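You operate a simulated robot arm through the tools that you are given. There is no shell and no other tool. Be economical: measure what you need, move in short steps, check, and stop when the job is done.

Carry out the task below with a simulated robot arm. There is one attempt and no reset: what you move stays moved.

Task
Close the pellet crate's gap with the dusty lid, then wipe it clean.
Fine: grey jar out on to the bench, yellow cloth back in its place, other lids stay. Set down upright: jar. What is to be rubbed or washed off counts as gone when no trace of it is left.

It is judged by the outcome, as a careful person would: the job done as asked, and still so three seconds after it is handed in. It fails if anything else is knocked over, pushed out of place, dropped, spilled or broken. A push-on lid holds only when it is set on centred and level and pressed home; a screw cap is set on level and turned clockwise until tight. Flat cloth is picked up by pressing the open fingertips on it (5 to 10 N) and closing them slowly along it; thin cloth reads only 2 to 8 mm in the jaws.

Robot
A 7-joint arm with a two-finger parallel gripper, fixed in place. Base frame: the origin is at the foot of the arm, x ahead of it, y to its left, z up. Lengths are in mm, angles in rad, forces in N, time in s.
With the tool pointing down near the work surface it reaches from about 200 to 740 mm from the base axis. Its first joint turns from -2.897 to 2.897 rad. Payload 1.57 kg.
The tool frame sits at the grasp point between the pads (the TCP): z along the fingers, y along the line on which they close. The tips reach 30 mm beyond it. Largest opening 110 mm; finger width 24, thickness 12; the body of the gripper, 48 by 112 mm, starts 78 mm behind the TCP.
Orientation is that of the tool frame in the base frame, as a unit quaternion [x, y, z, w]. With the fingers straight down and closing along the base's y, the tool's x points along the base's -x, its y along +y and its z along -z.

Tools
- The arm moves only by the tool apply_moves. Its argument "commands" is a list of rows, each a list of 7 numbers: the turn, a rotation vector about the tool's x, y, z in rad, then the shift along the tool's x, y, z in mm, then the gripper command, from -1 (fully open) to 1 (shut), values between in proportion. In form: [[ax, ay, az, x, y, z, grip], ...]. A call has 1 to 8 rows; each row shifts and turns the commanded pose from where the row before left it, along the tool's axes as they then stand. Rows are played at 5 a second. More than 50 mm and 0.15 rad between two rows, or a gripper value outside its range, and nothing of the call is played. A pose out of reach is approached as far as the arm can. The call stops where the force on the tool passes 40 N (or 10 N more than at its start, if that is more) or the arm is blocked; 0.2 s more then pass. Each finger travels about 45 mm/s and halts on what it meets, pressing with about 32 N; the grip force reading is that of the motor and also rises with nothing between the fingers. The clock runs only during rows and for 0.2 s after the last one: add rows that do not move to give the fingers time. The reply holds the time, the measured pose of the TCP, the force on the tool along the base axes, the opening and the grip force, in the units named above and with some noise, with the torque about the TCP (base axes, N m) and any sound that the robot's microphone picked up.
- Cameras (640 x 400 px; columns grow to the right, rows downward): "scene" is fixed at [399.9, -648.8, 1413.4]; the picture's right is [0.60, 0.80, 0.00], its down [0.72, -0.54, -0.42] and it looks along [-0.34, 0.25, -0.91] (base axes); focal length 214 px, centre (320, 200). "wrist" rides on the gripper at [70, 16, -141] in the tool frame; the picture's right is [-0.23, 0.97, 0.00], its down [-0.86, -0.20, -0.48] and it looks along [-0.47, -0.11, 0.88] (tool axes); focal length 222 px, centre (320, 200).
- grab_frame(camera): a new picture of that camera. It takes no simulated time.
- lift_body(by): slides the trunk up (or, below 0, down) by that many mm; the arm rides with it, the base frame stays. It gives what a move gives, with no picture.
- pixel_to_xyz(camera, pixels): for up to 12 pixels [column, row] of the newest picture of that camera ("zoom" is the newest enlarged one), the place [x, y, z] in the base frame of the surface seen there, good to about 2 mm. It takes no simulated time.
- close_up(camera, box): a new picture of the part [left, top, right, bottom] of that camera's present view, enlarged. It takes no simulated time.
- job_done(): hands the job in; it is judged then, once.

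Keep the steps short. Do not move on a guess: measure, check each grasp and each placing, and mend mistakes. In all there are 80 turns and 38 pictures (those below and enlarged ones count). Leave the gripper open and the arm clear of the work at the hand-in unless told otherwise, and finish with a single line.

The tools are called by a JSON object that holds its "fn" and its "kwargs". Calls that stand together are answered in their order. apply_moves: Moves the arm, as the interface text tells. Its arguments: {"type":"object","properties":{"commands":{"type":"array"}},"required":["commands"]} The other tools are called the same way: lift_body (by) slides the trunk up or down; grab_frame (camera) takes a picture; pixel_to_xyz (camera, pixels) gives the place of the surface under pixels of a picture; close_up (camera, box) takes an enlarged picture of a part of a camera's view; job_done () hands the job in.

At the start:

```text
clock: 0.0
ee_pos: [190.9, -432.7, 1154.2]
tool_rot: [0.001, 1.0, 0.0, 0.001]
wrist_force: [0.2, 1.0, -0.3]
wrist_torque: [-0.01, 0.0, 0.0]
grip_width: 109.9
gripper_force: 0.0
trunk travel left (down, up): [-425.0, 165.0]
```

scene: 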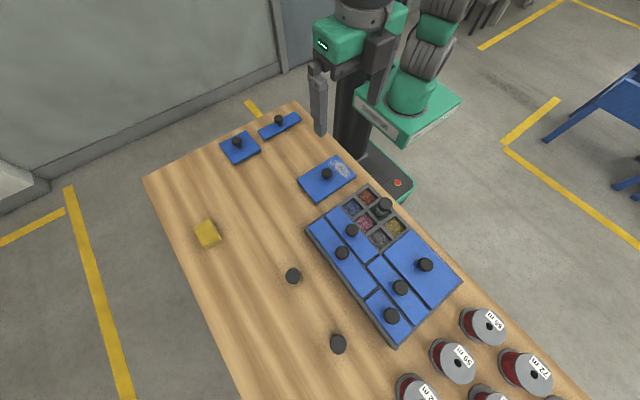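
wrist: 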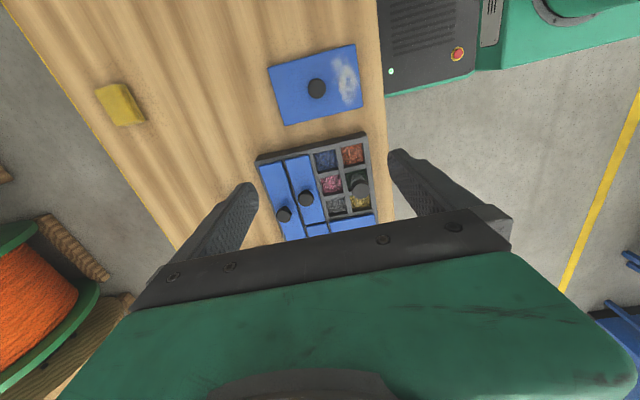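

I see the crate with an open gap (pellets, and a jar around 384,205), a dusty lid near (327,174) and a yellow cloth at (207,233). I'll zoom in on these first.

{"fn": "close_up", "kwargs": {"camera": "scene", "box": [280, 140, 480, 265]}}

{"fn": "close_up", "kwargs": {"camera": "scene", "box": [170, 90, 370, 215]}}

```text
3.20 times, centred on (380, 202) of scene
```

zoom: 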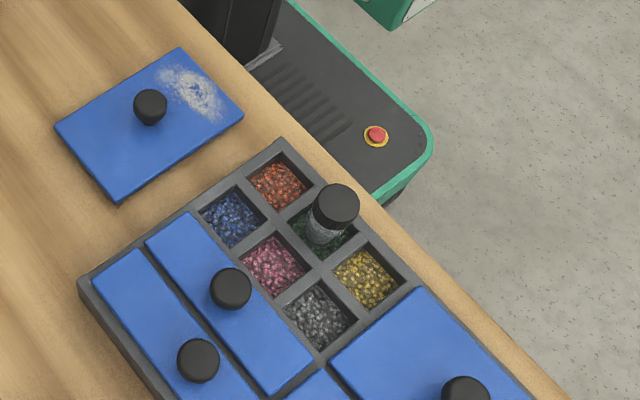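

```text
3.20 times, centred on (270, 152) of scene
```

zoom: 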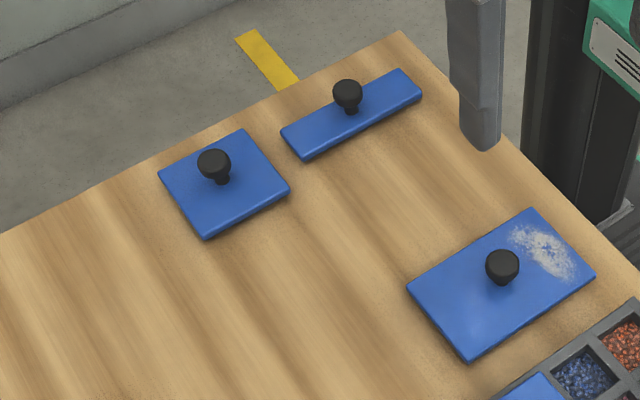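

The dusty lid is about the gap's size. A black-capped jar stands in one cell of the gap. Next I'll measure the lid corners, the knob, the gap edges, the jar and the cloth.

{"fn": "pixel_to_xyz", "kwargs": {"camera": "scene", "pixels": [[298.5, 181], [336, 156.5], [354.5, 176], [317, 201.5], [326.5, 172.5], [384.5, 203.5], [381, 216], [207, 232], [196, 225], [293, 274], [338, 343], [328, 195]]}}

{"fn": "pixel_to_xyz", "kwargs": {"camera": "scene", "pixels": [[366.5, 184.5], [341.5, 206], [412, 227], [382, 250], [352, 210], [369, 190], [402, 226], [380, 245], [306, 228], [352, 229], [425, 264], [425, 255]]}}

{"fn": "close_up", "kwargs": {"camera": "scene", "box": [335, 175, 415, 255]}}

```text
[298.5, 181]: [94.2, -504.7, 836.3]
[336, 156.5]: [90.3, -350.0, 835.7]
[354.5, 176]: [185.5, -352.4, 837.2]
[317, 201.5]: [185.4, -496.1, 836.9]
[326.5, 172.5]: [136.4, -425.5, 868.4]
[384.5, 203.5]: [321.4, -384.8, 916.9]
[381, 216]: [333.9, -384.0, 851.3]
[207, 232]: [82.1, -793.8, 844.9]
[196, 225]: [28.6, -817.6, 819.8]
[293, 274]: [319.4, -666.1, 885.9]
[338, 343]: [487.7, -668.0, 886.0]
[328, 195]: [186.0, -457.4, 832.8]
```

```text
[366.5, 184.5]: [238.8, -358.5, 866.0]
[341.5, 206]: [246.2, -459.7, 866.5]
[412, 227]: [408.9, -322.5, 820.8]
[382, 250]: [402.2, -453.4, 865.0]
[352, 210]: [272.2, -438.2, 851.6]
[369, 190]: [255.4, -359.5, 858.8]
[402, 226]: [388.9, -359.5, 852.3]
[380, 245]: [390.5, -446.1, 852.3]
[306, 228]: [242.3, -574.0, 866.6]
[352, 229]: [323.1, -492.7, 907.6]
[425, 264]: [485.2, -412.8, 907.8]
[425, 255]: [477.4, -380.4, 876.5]
```

```text
5.00 times, centred on (375, 215) of scene
```

zoom: 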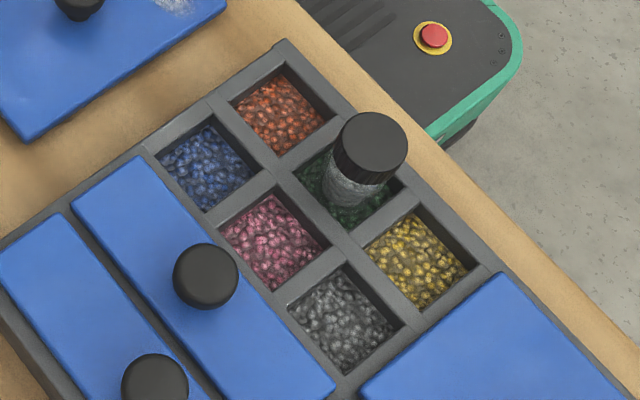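

The gap spans roughly x 240–402 and y −460 to −358. The lid is about 95×150, so it will need a quarter turn. The yellow piece needs a closer look, as do the crate and knob edges.

{"fn": "close_up", "kwargs": {"camera": "scene", "box": [180, 205, 240, 255]}}

{"fn": "pixel_to_xyz", "kwargs": {"camera": "scene", "pixels": [[195, 225], [211, 220], [220, 237], [206, 246], [203, 226], [213, 232], [197, 228], [215, 242], [320, 174], [331, 176], [326, 178], [327, 168]]}}

```text
8.00 times, centred on (210, 230) of scene
```

zoom: 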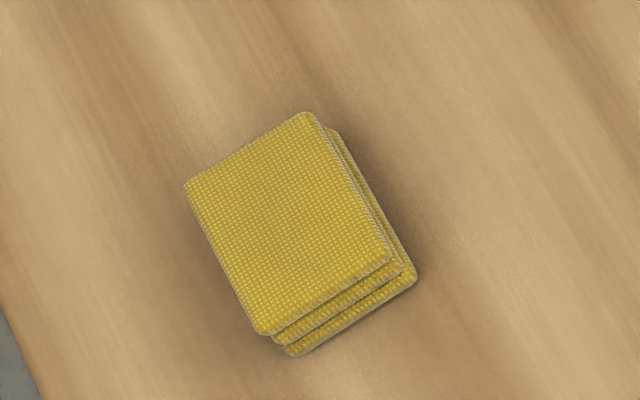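

```text
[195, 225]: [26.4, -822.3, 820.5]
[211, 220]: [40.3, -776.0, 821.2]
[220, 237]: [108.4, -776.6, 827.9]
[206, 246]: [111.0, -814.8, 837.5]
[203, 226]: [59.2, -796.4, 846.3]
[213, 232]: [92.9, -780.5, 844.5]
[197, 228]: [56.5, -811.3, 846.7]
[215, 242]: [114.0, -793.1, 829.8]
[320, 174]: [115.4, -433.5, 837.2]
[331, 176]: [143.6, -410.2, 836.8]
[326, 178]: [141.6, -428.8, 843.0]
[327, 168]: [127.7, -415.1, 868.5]
```

The cloth is a folded pad about 50×70 mm and 25 mm high, roughly 800 mm out, so I'll handle it last with a tilted tool. The jar comes first. I'll move above it at about (323,−385) and check with the wrist camera.

{"fn": "apply_moves", "kwargs": {"commands": [[0, 0, 0, -26.4, 9.6, 26, -1], [0, 0, 0, -26.4, 9.6, 26, -1], [0, 0, 0, -26.4, 9.6, 26, -1], [0, 0, 0, -26.4, 9.6, 26, -1], [0, 0, 0, -26.4, 9.6, 26, -1], [0, 0, 0, 0, 0, 0, -1]]}}

{"fn": "grab_frame", "kwargs": {"camera": "wrist"}}

```text
clock: 1.4
ee_pos: [322.4, -384.8, 1024.3]
tool_rot: [0.0, 1.0, 0.0, 0.001]
wrist_force: [0.8, -0.8, -0.4]
wrist_torque: [0.01, 0.0, 0.03]
grip_width: 110.0
gripper_force: 0.1
trunk travel left (down, up): [-425.0, 165.0]
```

```text
31 pictures are left
```

wrist: 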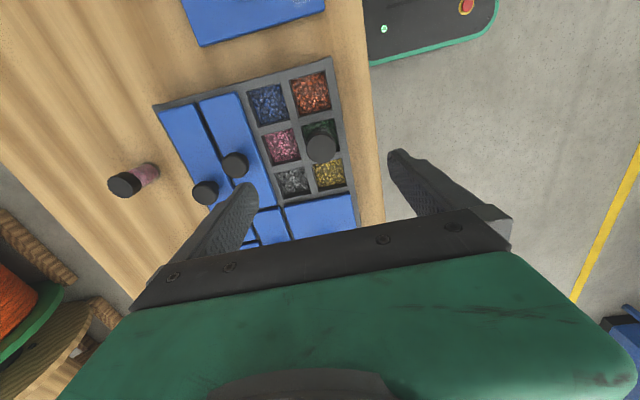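

The jar cap is at (320,148) in the wrist view. I'll zoom in on the cap and gap to measure them accurately.

{"fn": "close_up", "kwargs": {"camera": "wrist", "box": [232, 50, 376, 216]}}

{"fn": "pixel_to_xyz", "kwargs": {"camera": "wrist", "pixels": [[320, 148], [309, 148], [333, 148], [320, 138], [320, 160], [318, 132], [330, 60], [247, 85], [351, 190], [250, 88], [277, 204], [346, 192]]}}

```text
2.41 times, centred on (304, 133) of wrist
```

zoom: 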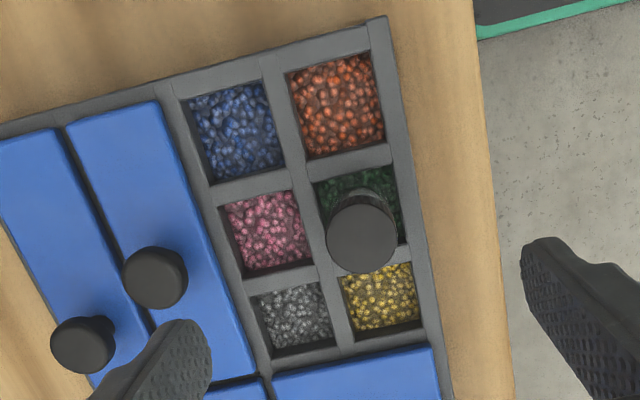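

```text
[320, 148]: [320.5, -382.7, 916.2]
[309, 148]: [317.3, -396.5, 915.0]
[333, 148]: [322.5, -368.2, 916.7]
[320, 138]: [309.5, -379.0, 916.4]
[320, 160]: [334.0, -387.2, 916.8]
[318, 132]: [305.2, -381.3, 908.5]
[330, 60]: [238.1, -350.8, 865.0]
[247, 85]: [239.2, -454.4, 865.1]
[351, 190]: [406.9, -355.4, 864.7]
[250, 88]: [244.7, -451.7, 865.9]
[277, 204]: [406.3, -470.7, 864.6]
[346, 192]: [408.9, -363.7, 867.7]
```

The cap centre is (321.5,−382), its top is at z 916 and it is about 33 mm wide. The rim is at z 866. I'll descend to z 902, which puts the tips at 872, then close.

{"fn": "apply_moves", "kwargs": {"commands": [[0, 0, 0, 0.5, 2.5, 41, -1], [0, 0, 0, 0, 0, 41, -1], [0, 0, 0, 0, 0, 40, -1], [0, 0, 0, 0, 0, 0, -0.2], [0, 0, 0, 0, 0, 0, 0.2], [0, 0, 0, 0, 0, 0, 0.7], [0, 0, 0, 0, 0, 0, 0.7], [0, 0, 0, 0, 0, 0, 0.7]]}}

```text
clock: 3.2
ee_pos: [323.4, -381.4, 902.2]
tool_rot: [0.0, 1.0, 0.0, 0.002]
wrist_force: [0.6, -0.7, 0.1]
wrist_torque: [0.01, -0.01, -0.01]
grip_width: 33.5
gripper_force: 15.4
trunk travel left (down, up): [-425.0, 165.0]
```

The gripper stopped at 33.5 mm, so it has the cap. Now I'll lift.

{"fn": "apply_moves", "kwargs": {"commands": [[0, 0, 0, 0, 0, 0, 1], [0, 0, 0, 0, 0, -10, 1], [0, 0, 0, 0, 0, -20, 1], [0, 0, 0, 0, 0, -35, 1], [0, 0, 0, 0, 0, -35, 1], [0, 0, 0, 0, 0, 0, 1]]}}

{"fn": "grab_frame", "kwargs": {"camera": "scene"}}

```text
clock: 4.6
ee_pos: [321.6, -381.1, 1002.5]
tool_rot: [0.0, 1.0, 0.001, 0.001]
wrist_force: [0.3, -0.5, -0.8]
wrist_torque: [0.0, -0.02, -0.01]
grip_width: 0.0
gripper_force: 21.8
trunk travel left (down, up): [-425.0, 165.0]
```

```text
29 pictures are left
```

scene: 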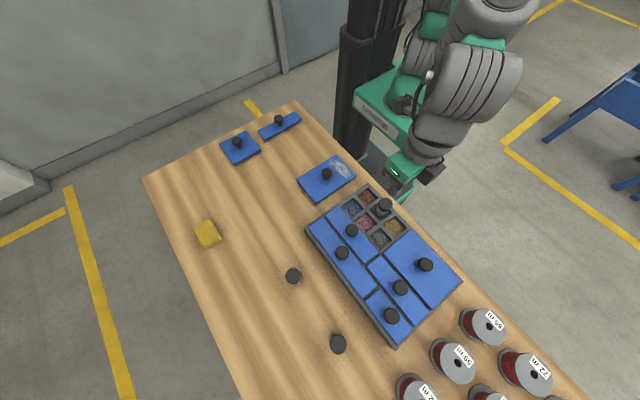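

The fingers closed to 0, so the cap slipped out. The jar still stands at (384,204). I'll open and take a close wrist look at it.

{"fn": "apply_moves", "kwargs": {"commands": [[0, 0, 0, 0, 0, 0, -1], [0, 0, 0, 0, 0, 0, -1], [0, 0, 0, 0, 0, 0, -1], [0, 0, 0, 0, 0, 0, -1], [0, 0, 0, 0, 0, 0, -1], [0, 0, 0, 0, 0, 0, -1]]}}

{"fn": "close_up", "kwargs": {"camera": "wrist", "box": [250, 80, 390, 168]}}

{"fn": "pixel_to_xyz", "kwargs": {"camera": "zoom", "pixels": [[320, 260], [260, 280], [380, 280], [320, 220], [320, 320], [330, 200], [320, 170], [220, 150], [440, 150], [300, 150]]}}

```text
clock: 6.0
ee_pos: [321.4, -381.6, 1000.7]
tool_rot: [0.0, 1.0, 0.0, 0.001]
wrist_force: [-0.8, 0.2, 0.2]
wrist_torque: [0.04, -0.02, -0.01]
grip_width: 110.3
gripper_force: 0.0
trunk travel left (down, up): [-425.0, 165.0]
```

```text
4.55 times, centred on (320, 124) of wrist
```

zoom: 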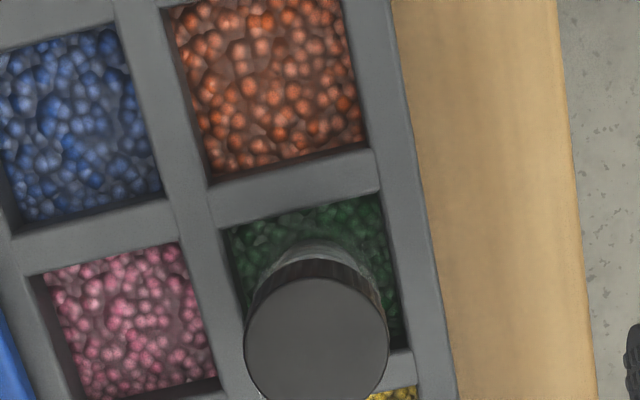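

```text
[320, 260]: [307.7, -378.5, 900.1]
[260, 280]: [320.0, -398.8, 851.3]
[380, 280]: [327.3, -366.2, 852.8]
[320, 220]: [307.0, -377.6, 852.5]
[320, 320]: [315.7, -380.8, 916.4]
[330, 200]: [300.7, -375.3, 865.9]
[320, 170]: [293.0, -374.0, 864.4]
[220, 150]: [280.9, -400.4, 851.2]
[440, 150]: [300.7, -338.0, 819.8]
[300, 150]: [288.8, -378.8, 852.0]
```

The jar is upright and hasn't moved. I'll go back, grip 4 mm lower at full force, then lift only slightly and read the force.

{"fn": "apply_moves", "kwargs": {"commands": [[0, 0, 0, -1, -0.5, 45, -1], [0, 0, 0, 0, 0, 45, -1], [0, 0, 0, 0, 0, 12, -1], [0, 0, 0, 0, 0, 0, 1], [0, 0, 0, 0, 0, 0, 1], [0, 0, 0, 0, 0, 0, 1], [0, 0, 0, 0, 0, 0, 1], [0, 0, 0, 0, 0, 0, 1]]}}

{"fn": "apply_moves", "kwargs": {"commands": [[0, 0, 0, 0, 0, 0, 1], [0, 0, 0, 0, 0, -3, 1], [0, 0, 0, 0, 0, -3, 1]]}}

```text
clock: 7.8
ee_pos: [324.2, -383.4, 901.6]
tool_rot: [-0.001, 1.0, 0.0, 0.001]
wrist_force: [0.3, 0.4, -1.1]
wrist_torque: [0.01, 0.01, -0.03]
grip_width: 33.3
gripper_force: 17.6
trunk travel left (down, up): [-425.0, 165.0]
```

```text
clock: 8.6
ee_pos: [324.1, -381.2, 906.8]
tool_rot: [-0.001, 1.0, 0.0, 0.0]
wrist_force: [0.0, -0.1, -0.5]
wrist_torque: [-0.04, -0.02, 0.0]
grip_width: 33.3
gripper_force: 32.0
trunk travel left (down, up): [-425.0, 165.0]
```

Still 33.3 mm wide at 32 N. I'll lift 20 mm slowly and check the width and the picture.

{"fn": "apply_moves", "kwargs": {"commands": [[0, 0, 0, 0, 0, -4, 1], [0, 0, 0, 0, 0, -4, 1], [0, 0, 0, 0, 0, -4, 1]]}}

{"fn": "close_up", "kwargs": {"camera": "scene", "box": [335, 160, 435, 222]}}

```text
clock: 9.4
ee_pos: [324.5, -383.0, 918.6]
tool_rot: [0.0, 1.0, 0.0, 0.002]
wrist_force: [-0.1, 0.8, -1.6]
wrist_torque: [0.0, -0.01, -0.01]
grip_width: 33.1
gripper_force: 31.7
trunk travel left (down, up): [-425.0, 165.0]
```

```text
6.40 times, centred on (385, 191) of scene
```

zoom: 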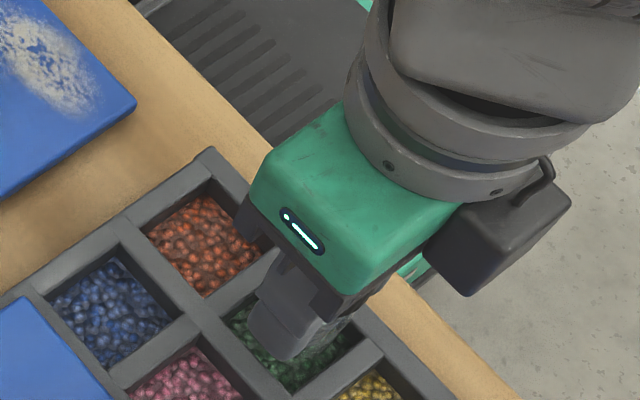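

The view is ambiguous because the gripper hides the jar. I'll keep lifting slowly and watch the width.

{"fn": "apply_moves", "kwargs": {"commands": [[0, 0, 0, 0, 0, -5, 1], [0, 0, 0, 0, 0, -5, 1], [0, 0, 0, 0, 0, -5, 1], [0, 0, 0, 0, 0, -5, 1], [0, 0, 0, 0, 0, -5, 1], [0, 0, 0, 0, 0, 0, 1]]}}

```text
clock: 10.8
ee_pos: [323.8, -383.0, 943.6]
tool_rot: [0.0, 1.0, 0.0, 0.0]
wrist_force: [0.0, -0.1, -0.9]
wrist_torque: [-0.01, 0.02, 0.0]
grip_width: 33.1
gripper_force: 31.7
trunk travel left (down, up): [-425.0, 165.0]
```

{"fn": "apply_moves", "kwargs": {"commands": [[0, 0, 0, 0, 0, -5, 1], [0, 0, 0, 0, 0, -5, 1], [0, 0, 0, 0, 0, -5, 1], [0, 0, 0, 0, 0, -5, 1], [0, 0, 0, 0, 0, 0, 1]]}}

{"fn": "close_up", "kwargs": {"camera": "wrist", "box": [240, 60, 400, 220]}}

```text
clock: 12.0
ee_pos: [323.4, -383.1, 963.4]
tool_rot: [0.0, 1.0, 0.0, 0.001]
wrist_force: [-0.4, 0.4, -0.6]
wrist_torque: [-0.01, -0.01, -0.01]
grip_width: 33.1
gripper_force: 32.0
trunk travel left (down, up): [-425.0, 165.0]
```

```text
2.50 times, centred on (320, 140) of wrist
```

zoom: 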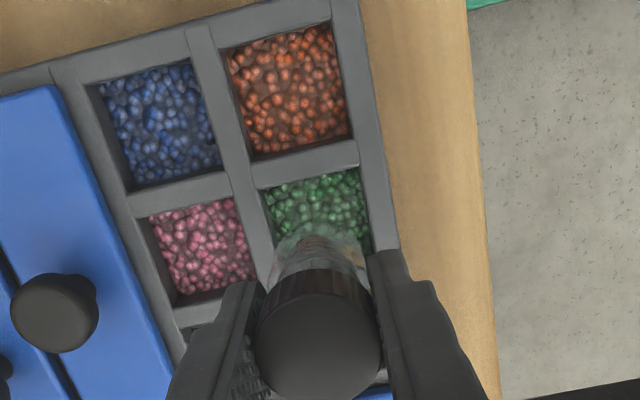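

The jar is held, with its base about 50 mm below the TCP. I'll lift a little more and carry it gently toward an empty bench spot at (150,−610).

{"fn": "apply_moves", "kwargs": {"commands": [[0, 0, 0, 0, 0, -8, 1], [0, 0, 0, 0, 0, -8, 1], [0, 0, 0, 11, -14, 0, 1], [0, 0, 0, 14, -18, 0, 1], [0, 0, 0, 14, -18, 0, 1], [0, 0, 0, 14, -18, 0, 1], [0, 0, 0, 14, -18, 0, 1], [0, 0, 0, 14, -18, 0, 1]]}}

{"fn": "apply_moves", "kwargs": {"commands": [[0, 0, 0, 14, -18, 0, 1], [0, 0, 0, 14, -18, 0, 1], [0, 0, 0, 14, -18, 0, 1], [0, 0, 0, 14, -18, 0, 1], [0, 0, 0, 14, -18, 0, 1], [0, 0, 0, 14, -18, 0, 1], [0, 0, 0, 8, -15, 0, 1], [0, 0, 0, 0, 0, 0, 1]]}}

{"fn": "close_up", "kwargs": {"camera": "scene", "box": [200, 140, 360, 240]}}

```text
clock: 13.8
ee_pos: [241.6, -487.1, 979.0]
tool_rot: [0.0, 1.0, 0.0, 0.001]
wrist_force: [0.1, -0.4, 0.3]
wrist_torque: [-0.01, 0.03, 0.03]
grip_width: 33.0
gripper_force: 32.4
trunk travel left (down, up): [-425.0, 165.0]
```

```text
clock: 15.6
ee_pos: [151.0, -610.7, 978.7]
tool_rot: [0.001, 1.0, 0.0, 0.0]
wrist_force: [0.2, 0.7, -1.1]
wrist_torque: [0.03, 0.0, -0.01]
grip_width: 33.1
gripper_force: 31.9
trunk travel left (down, up): [-425.0, 165.0]
```

```text
4.00 times, centred on (280, 190) of scene
```

zoom: 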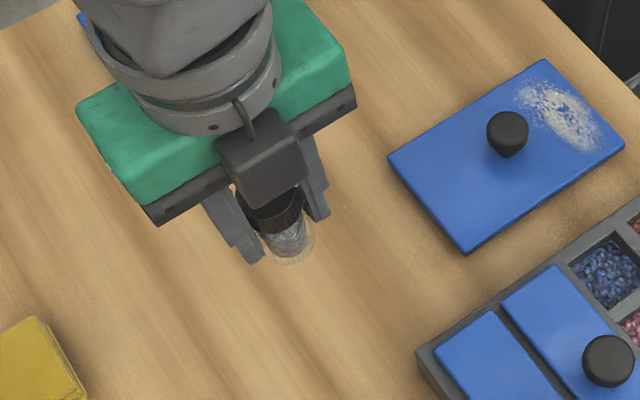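

The jar hangs upright over clear bench. I'll lower it 100 mm first, then feel for contact.

{"fn": "apply_moves", "kwargs": {"commands": [[0, 0, 0, 0, 0, 15, 1], [0, 0, 0, 0, 0, 20, 1], [0, 0, 0, 0, 0, 20, 1], [0, 0, 0, 0, 0, 20, 1], [0, 0, 0, 0, 0, 15, 1], [0, 0, 0, 0, 0, 8, 1], [0, 0, 0, 0, 0, 3, 1], [0, 0, 0, 0, 0, 2, 1]]}}

{"fn": "apply_moves", "kwargs": {"commands": [[0, 0, 0, 0, 0, 2, 1], [0, 0, 0, 0, 0, 2, 1], [0, 0, 0, 0, 0, 1, 1]]}}

```text
clock: 17.4
ee_pos: [150.7, -609.6, 875.4]
tool_rot: [0.001, 1.0, 0.0, 0.001]
wrist_force: [-0.8, -0.1, -0.6]
wrist_torque: [0.05, 0.0, -0.01]
grip_width: 33.0
gripper_force: 32.3
trunk travel left (down, up): [-425.0, 165.0]
```

```text
clock: 18.2
ee_pos: [150.5, -607.9, 870.4]
tool_rot: [0.0, 1.0, 0.0, 0.0]
wrist_force: [0.7, 0.1, -0.7]
wrist_torque: [0.0, -0.03, 0.02]
grip_width: 33.0
gripper_force: 32.0
trunk travel left (down, up): [-425.0, 165.0]
```

No contact yet. I'll go down in 1 mm steps.

{"fn": "apply_moves", "kwargs": {"commands": [[0, 0, 0, 0, 0, 1, 1], [0, 0, 0, 0, 0, 1, 1], [0, 0, 0, 0, 0, 0, 1]]}}

{"fn": "close_up", "kwargs": {"camera": "wrist", "box": [240, 60, 400, 220]}}

```text
clock: 19.0
ee_pos: [151.9, -609.3, 870.5]
tool_rot: [0.001, 1.0, 0.0, 0.001]
wrist_force: [-0.3, 0.0, -0.1]
wrist_torque: [-0.01, -0.01, 0.04]
grip_width: 33.1
gripper_force: 32.6
trunk travel left (down, up): [-425.0, 165.0]
```

```text
2.50 times, centred on (320, 140) of wrist
```

zoom: 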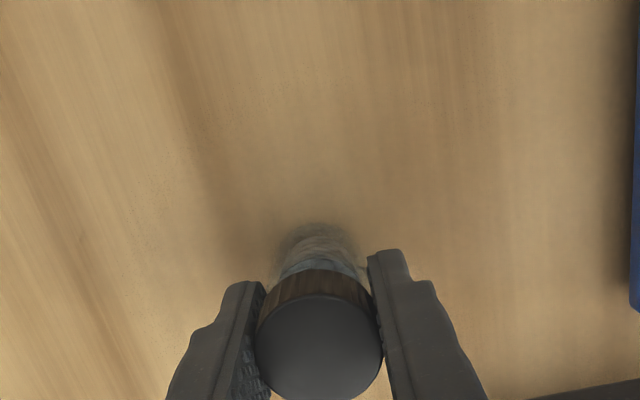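

I'll measure the cap top height. It should read about 886 when the jar is standing on the bench, the same as the other jars.

{"fn": "pixel_to_xyz", "kwargs": {"camera": "zoom", "pixels": [[318, 340], [300, 350], [335, 350], [318, 370], [318, 150], [318, 325]]}}

{"fn": "apply_moves", "kwargs": {"commands": [[0, 0, 0, 0, 0, 1, 1], [0, 0, 0, 0, 0, 1, 1], [0, 0, 0, 0, 0, 0, 1]]}}

```text
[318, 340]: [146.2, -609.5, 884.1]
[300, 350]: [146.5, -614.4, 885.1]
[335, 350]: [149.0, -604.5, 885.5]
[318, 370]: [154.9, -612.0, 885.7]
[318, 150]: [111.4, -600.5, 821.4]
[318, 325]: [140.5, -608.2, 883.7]
```

```text
clock: 19.8
ee_pos: [151.3, -608.9, 869.8]
tool_rot: [-0.001, 1.0, -0.002, 0.002]
wrist_force: [1.8, 0.7, 11.1]
wrist_torque: [0.15, -0.08, -0.01]
grip_width: 33.2
gripper_force: 32.0
trunk travel left (down, up): [-425.0, 165.0]
```

There is 11 N of contact and the cap top is near 885, so the jar is on the bench. I'll ease off 1.5 mm, release slowly and rise.

{"fn": "apply_moves", "kwargs": {"commands": [[0, 0, 0, 0, 0, -1.5, 1], [0, 0, 0, 0, 0, 0, 0.3], [0, 0, 0, 0, 0, 0, 0], [0, 0, 0, 0, 0, 0, -0.6], [0, 0, 0, 0, 0, 0, -1], [0, 0, 0, 0, 0, 0, -1], [0, 0, 0, 0, 0, -20, -1], [0, 0, 0, 0, 0, -40, -1]]}}

{"fn": "apply_moves", "kwargs": {"commands": [[0, 0, 0, 0, 0, -40, -1], [0, 0, 0, 5, 40, 0, -1], [0, 0, 0, 5, 45, 0, -1], [0, 0, 0, 5, 45, 0, -1], [0, 0, 0, 5, 45, 0, -1], [0, 0, 0, 0, 0, 0, -1]]}}

{"fn": "grab_frame", "kwargs": {"camera": "wrist"}}

```text
clock: 21.6
ee_pos: [151.3, -609.7, 929.7]
tool_rot: [0.0, 1.0, 0.002, 0.0]
wrist_force: [-0.1, -0.2, 0.4]
wrist_torque: [-0.02, -0.02, 0.0]
grip_width: 110.3
gripper_force: 0.1
trunk travel left (down, up): [-425.0, 165.0]
```

```text
clock: 23.0
ee_pos: [125.6, -434.2, 965.9]
tool_rot: [0.0, 1.0, -0.001, 0.001]
wrist_force: [-0.3, -0.9, 0.0]
wrist_torque: [0.0, -0.03, -0.03]
grip_width: 110.1
gripper_force: 0.1
trunk travel left (down, up): [-425.0, 165.0]
```

```text
23 pictures are left
```

wrist: 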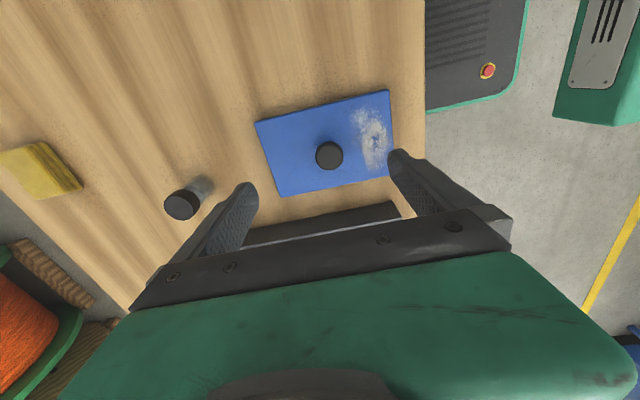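

The jar stands at (180,205) in the view. Now I'll measure the dusty lid's corners and knob, using a zoom for accuracy.

{"fn": "close_up", "kwargs": {"camera": "wrist", "box": [245, 85, 405, 200]}}

```text
3.48 times, centred on (325, 142) of wrist
```

zoom: 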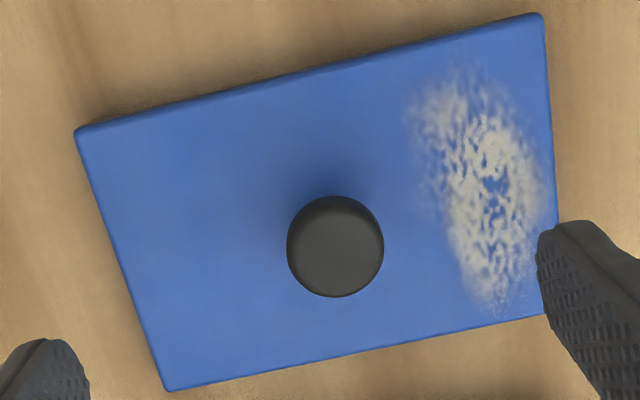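

{"fn": "pixel_to_xyz", "kwargs": {"camera": "zoom", "pixels": [[80, 137], [539, 22], [170, 385], [557, 200], [300, 82], [340, 347], [118, 260], [335, 252], [292, 245], [380, 245], [335, 215], [335, 290]]}}

{"fn": "pixel_to_xyz", "kwargs": {"camera": "zoom", "pixels": [[77, 140], [543, 20], [172, 388], [550, 120], [200, 107], [450, 45], [250, 366], [450, 328], [140, 320], [335, 198], [430, 90], [505, 300]]}}

```text
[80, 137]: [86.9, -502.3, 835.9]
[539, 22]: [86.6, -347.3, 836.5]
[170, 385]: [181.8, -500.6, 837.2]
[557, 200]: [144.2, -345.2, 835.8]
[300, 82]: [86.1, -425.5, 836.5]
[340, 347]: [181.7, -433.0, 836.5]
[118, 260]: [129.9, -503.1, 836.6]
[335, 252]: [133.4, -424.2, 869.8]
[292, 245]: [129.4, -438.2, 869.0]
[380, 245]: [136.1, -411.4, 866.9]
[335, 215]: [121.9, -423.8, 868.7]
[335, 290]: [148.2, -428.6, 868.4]
```

```text
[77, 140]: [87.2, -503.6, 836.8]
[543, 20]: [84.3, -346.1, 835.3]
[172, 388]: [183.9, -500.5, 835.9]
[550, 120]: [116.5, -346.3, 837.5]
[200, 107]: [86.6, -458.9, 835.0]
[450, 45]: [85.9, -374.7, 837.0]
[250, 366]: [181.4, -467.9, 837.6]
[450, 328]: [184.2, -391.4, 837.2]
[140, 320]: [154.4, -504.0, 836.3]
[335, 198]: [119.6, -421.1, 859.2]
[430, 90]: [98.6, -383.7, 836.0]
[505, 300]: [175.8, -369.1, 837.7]
```

The lid spans x 86–183.5 and y −503.5 to −345.5 (97.5×158), with centre and knob at (134.5,−425). Next I'll hover over the gap and measure it precisely.

{"fn": "apply_moves", "kwargs": {"commands": [[0, 0, 0, -35, 0, -12, -1], [0, 0, 0, -40, 0, -10, -1], [0, 0, 0, -40, 0, -10, -1], [0, 0, 0, -35, 10, 0, -1], [0, 0, 0, -20, 0, 0, -1], [0, 0, 0, 0, 0, 0, -1]]}}

{"fn": "close_up", "kwargs": {"camera": "wrist", "box": [210, 50, 420, 210]}}

```text
clock: 24.4
ee_pos: [303.0, -425.0, 1002.1]
tool_rot: [0.0, 1.0, 0.0, 0.0]
wrist_force: [1.4, -0.3, -0.1]
wrist_torque: [-0.01, -0.02, 0.01]
grip_width: 110.0
gripper_force: 0.1
trunk travel left (down, up): [-425.0, 165.0]
```

```text
2.50 times, centred on (315, 130) of wrist
```

zoom: 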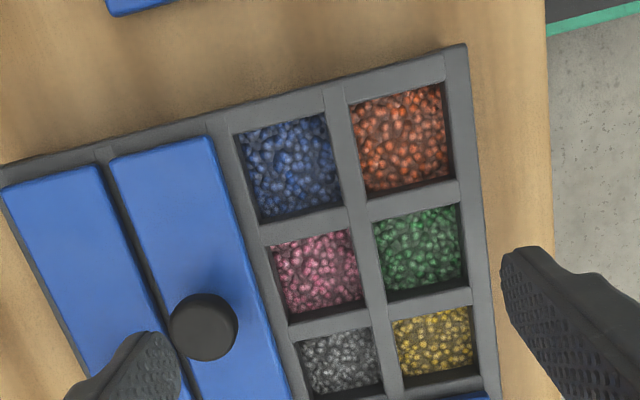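

{"fn": "pixel_to_xyz", "kwargs": {"camera": "zoom", "pixels": [[235, 134], [445, 85], [468, 205], [476, 364], [310, 396], [285, 320], [250, 215], [320, 115], [400, 96], [466, 46], [440, 373], [340, 391]]}}

{"fn": "pixel_to_xyz", "kwargs": {"camera": "zoom", "pixels": [[211, 138], [250, 250], [286, 385], [160, 149], [110, 162], [480, 396], [450, 397], [333, 86], [200, 118], [480, 200], [496, 340], [30, 180]]}}

```text
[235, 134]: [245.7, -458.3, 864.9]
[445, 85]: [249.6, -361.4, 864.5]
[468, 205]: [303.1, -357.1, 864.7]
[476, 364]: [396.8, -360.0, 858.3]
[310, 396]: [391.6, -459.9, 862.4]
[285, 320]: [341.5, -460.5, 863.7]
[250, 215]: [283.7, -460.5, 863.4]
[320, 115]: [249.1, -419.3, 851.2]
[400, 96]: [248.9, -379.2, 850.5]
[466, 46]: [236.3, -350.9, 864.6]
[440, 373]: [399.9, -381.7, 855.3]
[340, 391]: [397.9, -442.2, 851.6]
```

```text
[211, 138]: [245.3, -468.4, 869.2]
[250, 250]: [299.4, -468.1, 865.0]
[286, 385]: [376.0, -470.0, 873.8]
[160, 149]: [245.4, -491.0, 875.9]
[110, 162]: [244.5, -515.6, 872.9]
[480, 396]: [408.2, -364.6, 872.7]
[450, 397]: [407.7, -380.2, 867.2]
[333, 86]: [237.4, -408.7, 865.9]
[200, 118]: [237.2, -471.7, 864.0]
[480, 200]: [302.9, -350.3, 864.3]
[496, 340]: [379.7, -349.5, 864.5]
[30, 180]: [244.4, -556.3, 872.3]
```

The cell openings span about x 247–398 and y −460.5 to −358.5. To confirm how lids sit on the grid, I'll look at the neighbouring two-column lid from further along x.

{"fn": "apply_moves", "kwargs": {"commands": [[0, 0, 0, -35, 5, 0, -1], [0, 0, 0, -35, 5, 0, -1], [0, 0, 0, -30, 5, 0, -1], [0, 0, 0, 0, 0, 0, -1]]}}

{"fn": "close_up", "kwargs": {"camera": "wrist", "box": [210, 40, 420, 200]}}

```text
clock: 25.4
ee_pos: [400.2, -409.6, 1001.0]
tool_rot: [0.0, 1.0, 0.0, 0.0]
wrist_force: [0.0, 0.5, -0.5]
wrist_torque: [0.02, 0.03, 0.0]
grip_width: 110.1
gripper_force: 0.1
trunk travel left (down, up): [-425.0, 165.0]
```

```text
2.50 times, centred on (315, 120) of wrist
```

zoom: 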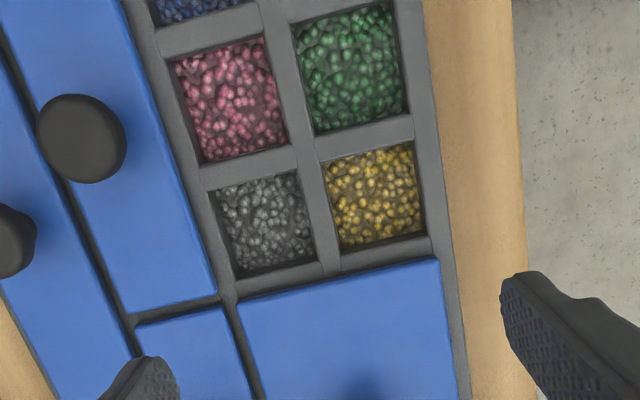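

{"fn": "pixel_to_xyz", "kwargs": {"camera": "zoom", "pixels": [[241, 305], [437, 261], [340, 281], [443, 300], [252, 345], [195, 210], [212, 295], [426, 232], [220, 200], [312, 190], [330, 190], [418, 170]]}}

{"fn": "pixel_to_xyz", "kwargs": {"camera": "zoom", "pixels": [[210, 194], [238, 280], [320, 260], [342, 254], [427, 235], [450, 330], [438, 240], [418, 180], [410, 120], [205, 180], [184, 270], [135, 325]]}}

```text
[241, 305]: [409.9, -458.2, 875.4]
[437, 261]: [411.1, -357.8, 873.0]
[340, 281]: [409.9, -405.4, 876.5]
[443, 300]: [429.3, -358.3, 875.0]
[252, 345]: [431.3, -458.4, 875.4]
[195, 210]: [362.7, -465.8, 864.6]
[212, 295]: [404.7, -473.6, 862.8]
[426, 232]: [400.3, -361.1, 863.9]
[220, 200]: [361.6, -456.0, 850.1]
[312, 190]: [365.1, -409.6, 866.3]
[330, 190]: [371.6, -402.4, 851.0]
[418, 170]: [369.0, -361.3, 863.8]
```

```text
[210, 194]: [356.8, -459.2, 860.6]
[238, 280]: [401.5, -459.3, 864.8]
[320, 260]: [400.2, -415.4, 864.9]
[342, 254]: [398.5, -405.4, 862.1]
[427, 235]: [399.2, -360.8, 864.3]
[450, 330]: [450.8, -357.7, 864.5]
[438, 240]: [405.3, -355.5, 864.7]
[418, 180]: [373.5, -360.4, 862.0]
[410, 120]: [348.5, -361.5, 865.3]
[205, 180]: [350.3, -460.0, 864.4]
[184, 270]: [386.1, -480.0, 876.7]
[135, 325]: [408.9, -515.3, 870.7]
```

The neighbouring lid is centred at y≈−408.5 and starts at x 409.5, so the target lid centre is (323.4,−408.7). Now I'll move over the dusty lid's knob at (134.8,−424.8) with the jaws partly closed, staying high.

{"fn": "apply_moves", "kwargs": {"commands": [[0, 0, 0, 44.3, -2.5, 5, -0.1], [0, 0, 0, 44.3, -2.5, 5, -0.1], [0, 0, 0, 44.3, -2.5, 5, -0.1], [0, 0, 0, 44.3, -2.5, 5, -0.1], [0, 0, 0, 44.3, -2.5, 5, -0.1], [0, 0, 0, 44.1, -2.6, 5, -0.1], [0, 0, 0, 0, 0, 0, -0.1]]}}

{"fn": "apply_moves", "kwargs": {"commands": [[0, 0, 0, 0, 0, 30, -0.1], [0, 0, 0, 0, 0, 30, -0.1], [0, 0, 0, 0, 0, 20, -0.1], [0, 0, 0, 0, 0, 10, -0.1], [0, 0, 0, 0, 0, 6, -0.1], [0, 0, 0, 0, 0, 0, -0.1]]}}

{"fn": "close_up", "kwargs": {"camera": "wrist", "box": [240, 60, 400, 220]}}

```text
clock: 27.0
ee_pos: [133.9, -423.2, 973.0]
tool_rot: [0.0, 1.0, -0.001, 0.001]
wrist_force: [-0.1, 0.1, -0.1]
wrist_torque: [0.03, -0.02, 0.0]
grip_width: 60.4
gripper_force: 0.1
trunk travel left (down, up): [-425.0, 165.0]
```

```text
clock: 28.4
ee_pos: [135.8, -425.6, 873.3]
tool_rot: [0.0, 1.0, 0.0, 0.0]
wrist_force: [0.0, -0.1, -0.1]
wrist_torque: [0.01, 0.01, -0.02]
grip_width: 60.4
gripper_force: 0.0
trunk travel left (down, up): [-425.0, 165.0]
```

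```text
2.50 times, centred on (320, 140) of wrist
```

zoom: 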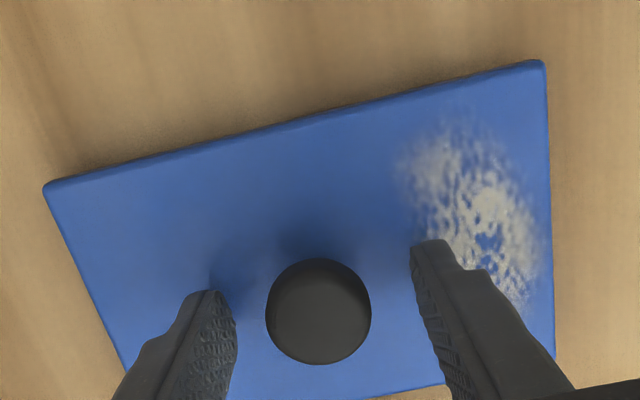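

The knob is centred between the fingers. I'll lower 4 mm so the tips are about 4 mm above the lid, and close.

{"fn": "apply_moves", "kwargs": {"commands": [[0, 0, 0, 0, 0, 4, -0.1], [0, 0, 0, 0, 0, 0, 0.2], [0, 0, 0, 0, 0, 0, 0.5], [0, 0, 0, 0, 0, 0, 1], [0, 0, 0, 0, 0, 0, 1], [0, 0, 0, 0, 0, 0, 1]]}}

{"fn": "apply_moves", "kwargs": {"commands": [[0, 0, 0, 0, 0, 0, 1], [0, 0, 0, 0, 0, -4, 1], [0, 0, 0, 0, 0, -6, 1], [0, 0, 0, 0, 0, -10, 1], [0, 0, 0, 0, 0, 0, 1]]}}

{"fn": "grab_frame", "kwargs": {"camera": "wrist"}}

```text
clock: 29.8
ee_pos: [134.7, -425.1, 869.1]
tool_rot: [0.0, 1.0, 0.0, 0.0]
wrist_force: [1.0, 0.4, -0.1]
wrist_torque: [0.02, -0.03, 0.01]
grip_width: 30.9
gripper_force: 32.0
trunk travel left (down, up): [-425.0, 165.0]
```

```text
clock: 31.0
ee_pos: [136.9, -425.0, 890.2]
tool_rot: [-0.001, 1.0, 0.0, 0.002]
wrist_force: [0.6, -0.3, -2.7]
wrist_torque: [-0.02, -0.05, 0.02]
grip_width: 30.7
gripper_force: 31.8
trunk travel left (down, up): [-425.0, 165.0]
```

```text
18 pictures are left
```

wrist: 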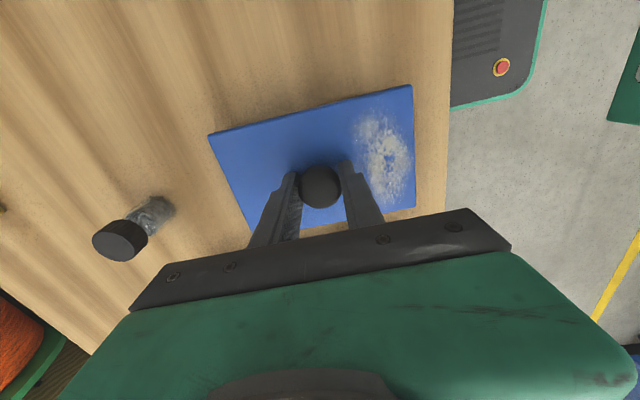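

The lid hangs level. I'll raise it 80 mm, then start the quarter turn.

{"fn": "apply_moves", "kwargs": {"commands": [[0, 0, 0, 0, 0, -20, 1], [0, 0, 0, 0, 0, -30, 1], [0, 0, 0, 0, 0, -30, 1], [0, 0, 0.1309, 0, 0, 0, 1], [0, 0, 0.1309, 0, 0, 0, 1], [0, 0, 0.1309, 0, 0, 0, 1], [0, 0, 0.1309, 0, 0, 0, 1], [0, 0, 0, 0, 0, 0, 1]]}}

```text
clock: 32.8
ee_pos: [135.5, -424.8, 971.2]
tool_rot: [0.26, 0.966, 0.0, 0.0]
wrist_force: [0.3, -0.2, -1.7]
wrist_torque: [-0.01, 0.0, -0.02]
grip_width: 30.7
gripper_force: 31.9
trunk travel left (down, up): [-425.0, 165.0]
```

{"fn": "apply_moves", "kwargs": {"commands": [[0, 0, 0.1309, 0, 0, 0, 1], [0, 0, 0.1309, 0, 0, 0, 1], [0, 0, 0.1309, 0, 0, 0, 1], [0, 0, 0.1309, 0, 0, 0, 1], [0, 0, 0.1309, 0, 0, 0, 1], [0, 0, 0.1309, 0, 0, 0, 1], [0, 0, 0.1309, 0, 0, 0, 1], [0, 0, 0.1309, 0, 0, 0, 1]]}}

{"fn": "grab_frame", "kwargs": {"camera": "wrist"}}

```text
clock: 34.6
ee_pos: [135.4, -423.3, 969.8]
tool_rot: [0.708, 0.706, 0.0, 0.0]
wrist_force: [0.4, 0.6, -2.1]
wrist_torque: [0.01, -0.02, 0.0]
grip_width: 30.6
gripper_force: 32.2
trunk travel left (down, up): [-425.0, 165.0]
```

```text
17 pictures are left
```

wrist: 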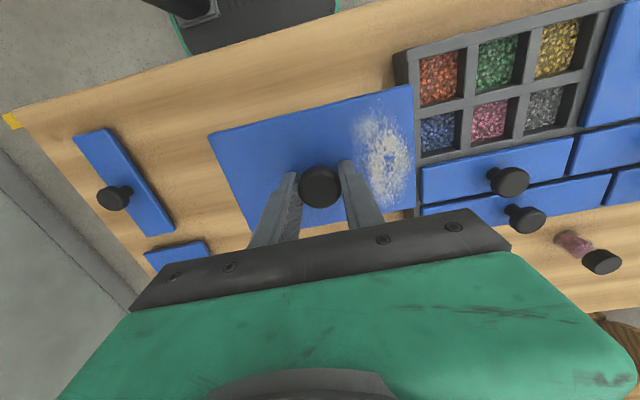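

The quarter turn succeeded: tool y is now along base +x, and the dusty end faces the gap. I'll check the lid's attitude and centre in the hand.

{"fn": "pixel_to_xyz", "kwargs": {"camera": "wrist", "pixels": [[215, 135], [255, 125], [300, 114], [350, 102], [405, 89], [411, 110], [412, 150], [413, 190], [215, 145], [225, 170], [237, 205], [340, 130]]}}

```text
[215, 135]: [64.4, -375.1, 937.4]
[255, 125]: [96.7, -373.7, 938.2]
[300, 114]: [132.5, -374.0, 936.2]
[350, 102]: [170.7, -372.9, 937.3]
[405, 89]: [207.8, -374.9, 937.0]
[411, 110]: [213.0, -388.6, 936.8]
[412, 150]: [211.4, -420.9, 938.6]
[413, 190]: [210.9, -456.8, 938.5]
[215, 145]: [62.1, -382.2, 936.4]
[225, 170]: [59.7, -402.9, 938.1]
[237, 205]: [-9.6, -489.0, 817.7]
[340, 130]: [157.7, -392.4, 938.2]
```

The lid is level with no yaw error. I'll carry it over the gap to (323.4,−408.7) at this height.

{"fn": "apply_moves", "kwargs": {"commands": [[0, 0, 0, 1, 12.6, 0, 1], [0, 0, 0, 2.1, 26, 0, 1], [0, 0, 0, 3, 32, 0, 1], [0, 0, 0, 3, 34, 0, 1], [0, 0, 0, 3, 32, 0, 1], [0, 0, 0, 2, 28, 0, 1], [0, 0, 0, 2, 24, 0, 1], [0, 0, 0, 0, 0, 0, 1]]}}

{"fn": "apply_moves", "kwargs": {"commands": [[0, 0, 0, 0, 0, 15, 1], [0, 0, 0, 0, 0, 15, 1], [0, 0, 0, 0, 0, 10, 1], [0, 0, 0, 0, 0, 5, 1], [0, 0, 0, 0, 0, 0, 1]]}}

{"fn": "grab_frame", "kwargs": {"camera": "wrist"}}

```text
clock: 36.4
ee_pos: [323.5, -407.5, 972.2]
tool_rot: [0.707, 0.707, 0.001, 0.0]
wrist_force: [0.8, 0.7, -1.7]
wrist_torque: [-0.03, -0.01, -0.01]
grip_width: 30.8
gripper_force: 31.9
trunk travel left (down, up): [-425.0, 165.0]
```

```text
clock: 37.6
ee_pos: [324.5, -409.3, 926.0]
tool_rot: [0.708, 0.707, 0.001, 0.0]
wrist_force: [-0.8, -0.4, -2.2]
wrist_torque: [-0.02, -0.02, -0.01]
grip_width: 30.8
gripper_force: 32.1
trunk travel left (down, up): [-425.0, 165.0]
```

```text
16 pictures are left
```

wrist: 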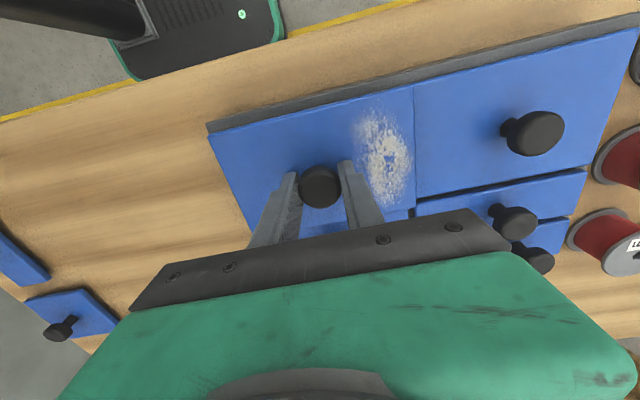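

The lid hovers about 15 mm above its seat. I'll measure the lid edges against the crate rim and the neighbouring lid.

{"fn": "pixel_to_xyz", "kwargs": {"camera": "wrist", "pixels": [[230, 131], [300, 114], [350, 102], [400, 90], [411, 110], [412, 140], [412, 190], [214, 150], [222, 170], [419, 110], [420, 150], [300, 101]]}}

{"fn": "close_up", "kwargs": {"camera": "wrist", "box": [200, 70, 440, 220]}}

```text
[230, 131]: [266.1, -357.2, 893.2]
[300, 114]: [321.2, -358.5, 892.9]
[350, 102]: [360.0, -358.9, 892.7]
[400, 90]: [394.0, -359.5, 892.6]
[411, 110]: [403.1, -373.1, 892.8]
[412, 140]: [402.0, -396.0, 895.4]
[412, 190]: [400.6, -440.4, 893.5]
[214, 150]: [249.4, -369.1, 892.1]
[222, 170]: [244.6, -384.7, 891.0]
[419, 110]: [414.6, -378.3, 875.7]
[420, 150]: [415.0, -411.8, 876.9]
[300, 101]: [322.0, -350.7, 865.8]
```

```text
2.67 times, centred on (320, 145) of wrist
```

zoom: 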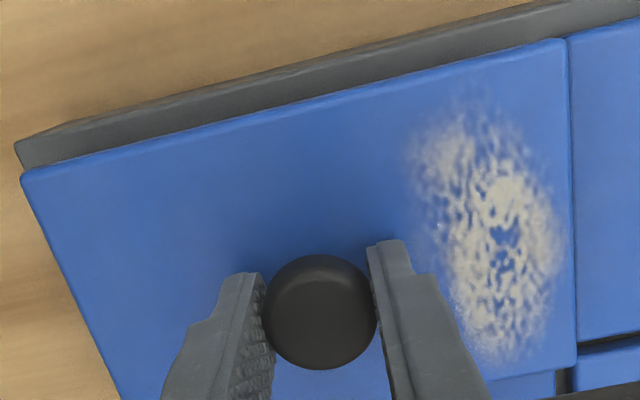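

The edges come out at x 244.6–402 and +y at −358.3, which matches the neighbour's −358. The lid is centred, so I'll lower until contact.

{"fn": "apply_moves", "kwargs": {"commands": [[0, 0, 0, 0, 0, 4, 1], [0, 0, 0, 0, 0, 3, 1], [0, 0, 0, 0, 0, 2, 1], [0, 0, 0, 0, 0, 2, 1], [0, 0, 0, 0, 0, 1, 1], [0, 0, 0, 0, 0, 0, 1]]}}

```text
clock: 39.0
ee_pos: [323.6, -409.8, 914.0]
tool_rot: [0.707, 0.707, 0.0, 0.0]
wrist_force: [-0.3, 0.2, -1.5]
wrist_torque: [-0.06, 0.02, 0.01]
grip_width: 30.9
gripper_force: 32.0
trunk travel left (down, up): [-425.0, 165.0]
```

{"fn": "apply_moves", "kwargs": {"commands": [[0, 0, 0, 0, 0, 1, 1], [0, 0, 0, 0, 0, 1, 1], [0, 0, 0, 0, 0, 1, 1], [0, 0, 0, 0, 0, 0, 1]]}}

```text
clock: 40.0
ee_pos: [323.2, -407.9, 910.1]
tool_rot: [0.707, 0.707, 0.0, 0.0]
wrist_force: [0.2, 0.3, -2.6]
wrist_torque: [-0.02, -0.05, 0.0]
grip_width: 30.8
gripper_force: 31.7
trunk travel left (down, up): [-425.0, 165.0]
```

{"fn": "apply_moves", "kwargs": {"commands": [[0, 0, 0, 0, 0, 1, 1], [0, 0, 0, 0, 0, 1, 1], [0, 0, 0, 0, 0, 0, 1]]}}

```text
clock: 40.8
ee_pos: [323.8, -408.7, 908.5]
tool_rot: [0.707, 0.707, 0.0, 0.0]
wrist_force: [0.1, -0.8, -2.0]
wrist_torque: [0.0, -0.03, 0.0]
grip_width: 30.7
gripper_force: 32.4
trunk travel left (down, up): [-425.0, 165.0]
```

{"fn": "apply_moves", "kwargs": {"commands": [[0, 0, 0, 0, 0, 1, 1], [0, 0, 0, 0, 0, 0, 1]]}}

{"fn": "apply_moves", "kwargs": {"commands": [[0, 0, 0, 0, 0, 1, 1], [0, 0, 0, 0, 0, 0, 1]]}}

```text
clock: 41.4
ee_pos: [324.3, -408.2, 907.5]
tool_rot: [0.707, 0.707, 0.0, 0.0]
wrist_force: [-0.2, 0.7, 1.7]
wrist_torque: [-0.14, 0.02, 0.0]
grip_width: 30.7
gripper_force: 32.5
trunk travel left (down, up): [-425.0, 165.0]
```

```text
clock: 42.0
ee_pos: [323.1, -408.5, 908.3]
tool_rot: [0.707, 0.707, 0.0, 0.001]
wrist_force: [-0.6, 0.9, 9.3]
wrist_torque: [0.35, -0.01, 0.0]
grip_width: 30.8
gripper_force: 31.9
trunk travel left (down, up): [-425.0, 165.0]
```

Contact at 907–908. I'll press a little further and watch the force.

{"fn": "apply_moves", "kwargs": {"commands": [[0, 0, 0, 0, 0, 1, 1], [0, 0, 0, 0, 0, 1, 1], [0, 0, 0, 0, 0, 0, 1]]}}

```text
clock: 42.8
ee_pos: [323.1, -408.9, 907.0]
tool_rot: [0.707, 0.707, -0.001, 0.003]
wrist_force: [3.5, 0.5, 24.9]
wrist_torque: [-0.05, -0.08, 0.02]
grip_width: 30.8
gripper_force: 32.4
trunk travel left (down, up): [-425.0, 165.0]
```

Firm at 25 N with no further travel, so it is seated. I'll ease off, release, rise 60 mm and check.

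{"fn": "apply_moves", "kwargs": {"commands": [[0, 0, 0, 0, 0, 0.7, 1], [0, 0, 0, 0, 0, -3.5, 1], [0, 0, 0, 0, 0, 0, 0.3], [0, 0, 0, 0, 0, 0, -0.1], [0, 0, 0, 0, 0, 0, -0.1], [0, 0, 0, 0, 0, -15, -0.1], [0, 0, 0, 0, 0, -40, -0.1], [0, 0, 0, 0, 0, 0, -0.1]]}}

{"fn": "grab_frame", "kwargs": {"camera": "wrist"}}

{"fn": "pixel_to_xyz", "kwargs": {"camera": "wrist", "pixels": [[240, 140], [320, 118], [390, 103], [300, 150], [370, 200], [400, 180], [320, 182], [410, 150], [425, 150], [250, 190]]}}

```text
clock: 44.6
ee_pos: [323.5, -409.4, 964.4]
tool_rot: [0.707, 0.707, 0.0, -0.001]
wrist_force: [0.4, -0.3, 0.0]
wrist_torque: [-0.03, -0.01, -0.01]
grip_width: 60.8
gripper_force: 0.0
trunk travel left (down, up): [-425.0, 165.0]
```

```text
14 pictures are left
```

wrist: 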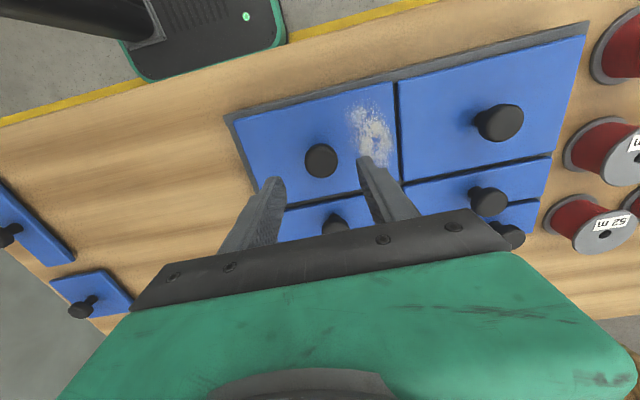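

```text
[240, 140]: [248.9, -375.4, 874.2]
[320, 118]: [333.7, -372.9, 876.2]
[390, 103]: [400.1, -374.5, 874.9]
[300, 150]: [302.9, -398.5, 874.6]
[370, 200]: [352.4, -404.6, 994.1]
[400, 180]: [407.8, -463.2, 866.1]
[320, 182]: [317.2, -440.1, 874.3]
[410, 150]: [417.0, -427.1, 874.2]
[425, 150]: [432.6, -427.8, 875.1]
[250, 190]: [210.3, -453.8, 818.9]
```

The lid sits at z≈875, flush with its neighbour. Now the cloth: I'll take a zoomed view for its exact corners.

{"fn": "close_up", "kwargs": {"camera": "scene", "box": [180, 205, 240, 255]}}

{"fn": "pixel_to_xyz", "kwargs": {"camera": "zoom", "pixels": [[189, 190], [302, 116], [390, 258], [260, 330], [290, 225], [410, 280], [295, 350], [330, 130], [240, 155], [345, 190], [325, 295], [220, 255]]}}

```text
8.00 times, centred on (210, 230) of scene
```

zoom: 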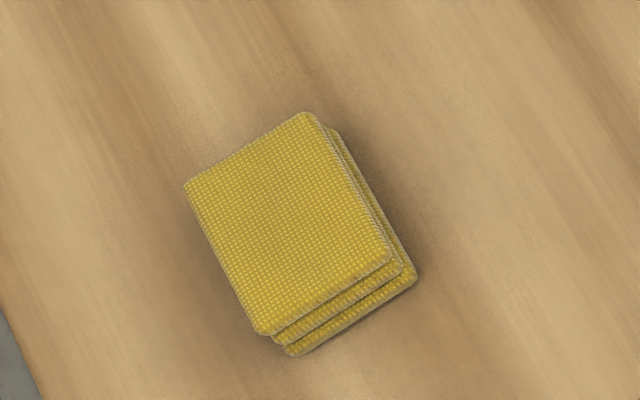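

```text
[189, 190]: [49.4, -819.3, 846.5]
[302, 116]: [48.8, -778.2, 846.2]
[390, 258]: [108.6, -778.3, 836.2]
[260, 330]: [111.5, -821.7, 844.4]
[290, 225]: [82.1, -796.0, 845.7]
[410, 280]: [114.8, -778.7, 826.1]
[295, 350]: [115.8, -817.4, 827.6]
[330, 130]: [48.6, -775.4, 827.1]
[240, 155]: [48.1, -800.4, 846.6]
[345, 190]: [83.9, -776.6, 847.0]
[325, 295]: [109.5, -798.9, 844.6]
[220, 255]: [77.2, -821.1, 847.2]
```

The pad spans x 48–112, y −822 to −776 and z 820–846, with axis-aligned edges. I'll straddle its 64 mm side, closing along x as now, with the tool tilted 0.5 rad outward. First I'll move high to (80,−650), clear of the jar.

{"fn": "apply_moves", "kwargs": {"commands": [[0, 0, 0, 0, 0, -30, -0.64], [0, 0, 0, -34.5, -34.8, -2, -0.64], [0, 0, 0, -34.5, -34.8, -2, -0.64], [0, 0, 0, -34.5, -34.8, -2, -0.64], [0, 0, 0, -34.5, -34.8, -2, -0.64], [0, 0, 0, -34.5, -34.8, -2, -0.64], [0, 0, 0, -34.5, -34.8, 0, -0.64], [0, 0, 0, -34.3, -34.6, 0, -0.64]]}}

{"fn": "apply_moves", "kwargs": {"commands": [[0, -0.125, 0, 0, 0, 0, -0.64], [0, -0.125, 0, 0, 0, 0, -0.64], [0, -0.125, 0, 0, 0, 0, -0.64], [0, -0.125, 0, 0, 0, 0, -0.64], [0, 0, 0, 0, 0, 0, -0.64]]}}

```text
clock: 46.4
ee_pos: [79.8, -650.0, 1001.0]
tool_rot: [0.708, 0.707, 0.002, 0.0]
wrist_force: [0.1, 0.0, 0.1]
wrist_torque: [0.01, 0.0, 0.03]
grip_width: 90.0
gripper_force: 0.0
trunk travel left (down, up): [-425.0, 165.0]
```

```text
clock: 47.6
ee_pos: [79.6, -649.2, 1002.7]
tool_rot: [0.685, 0.685, -0.174, 0.176]
wrist_force: [0.9, 0.2, -0.3]
wrist_torque: [0.0, -0.01, 0.01]
grip_width: 90.4
gripper_force: 0.0
trunk travel left (down, up): [-425.0, 165.0]
```

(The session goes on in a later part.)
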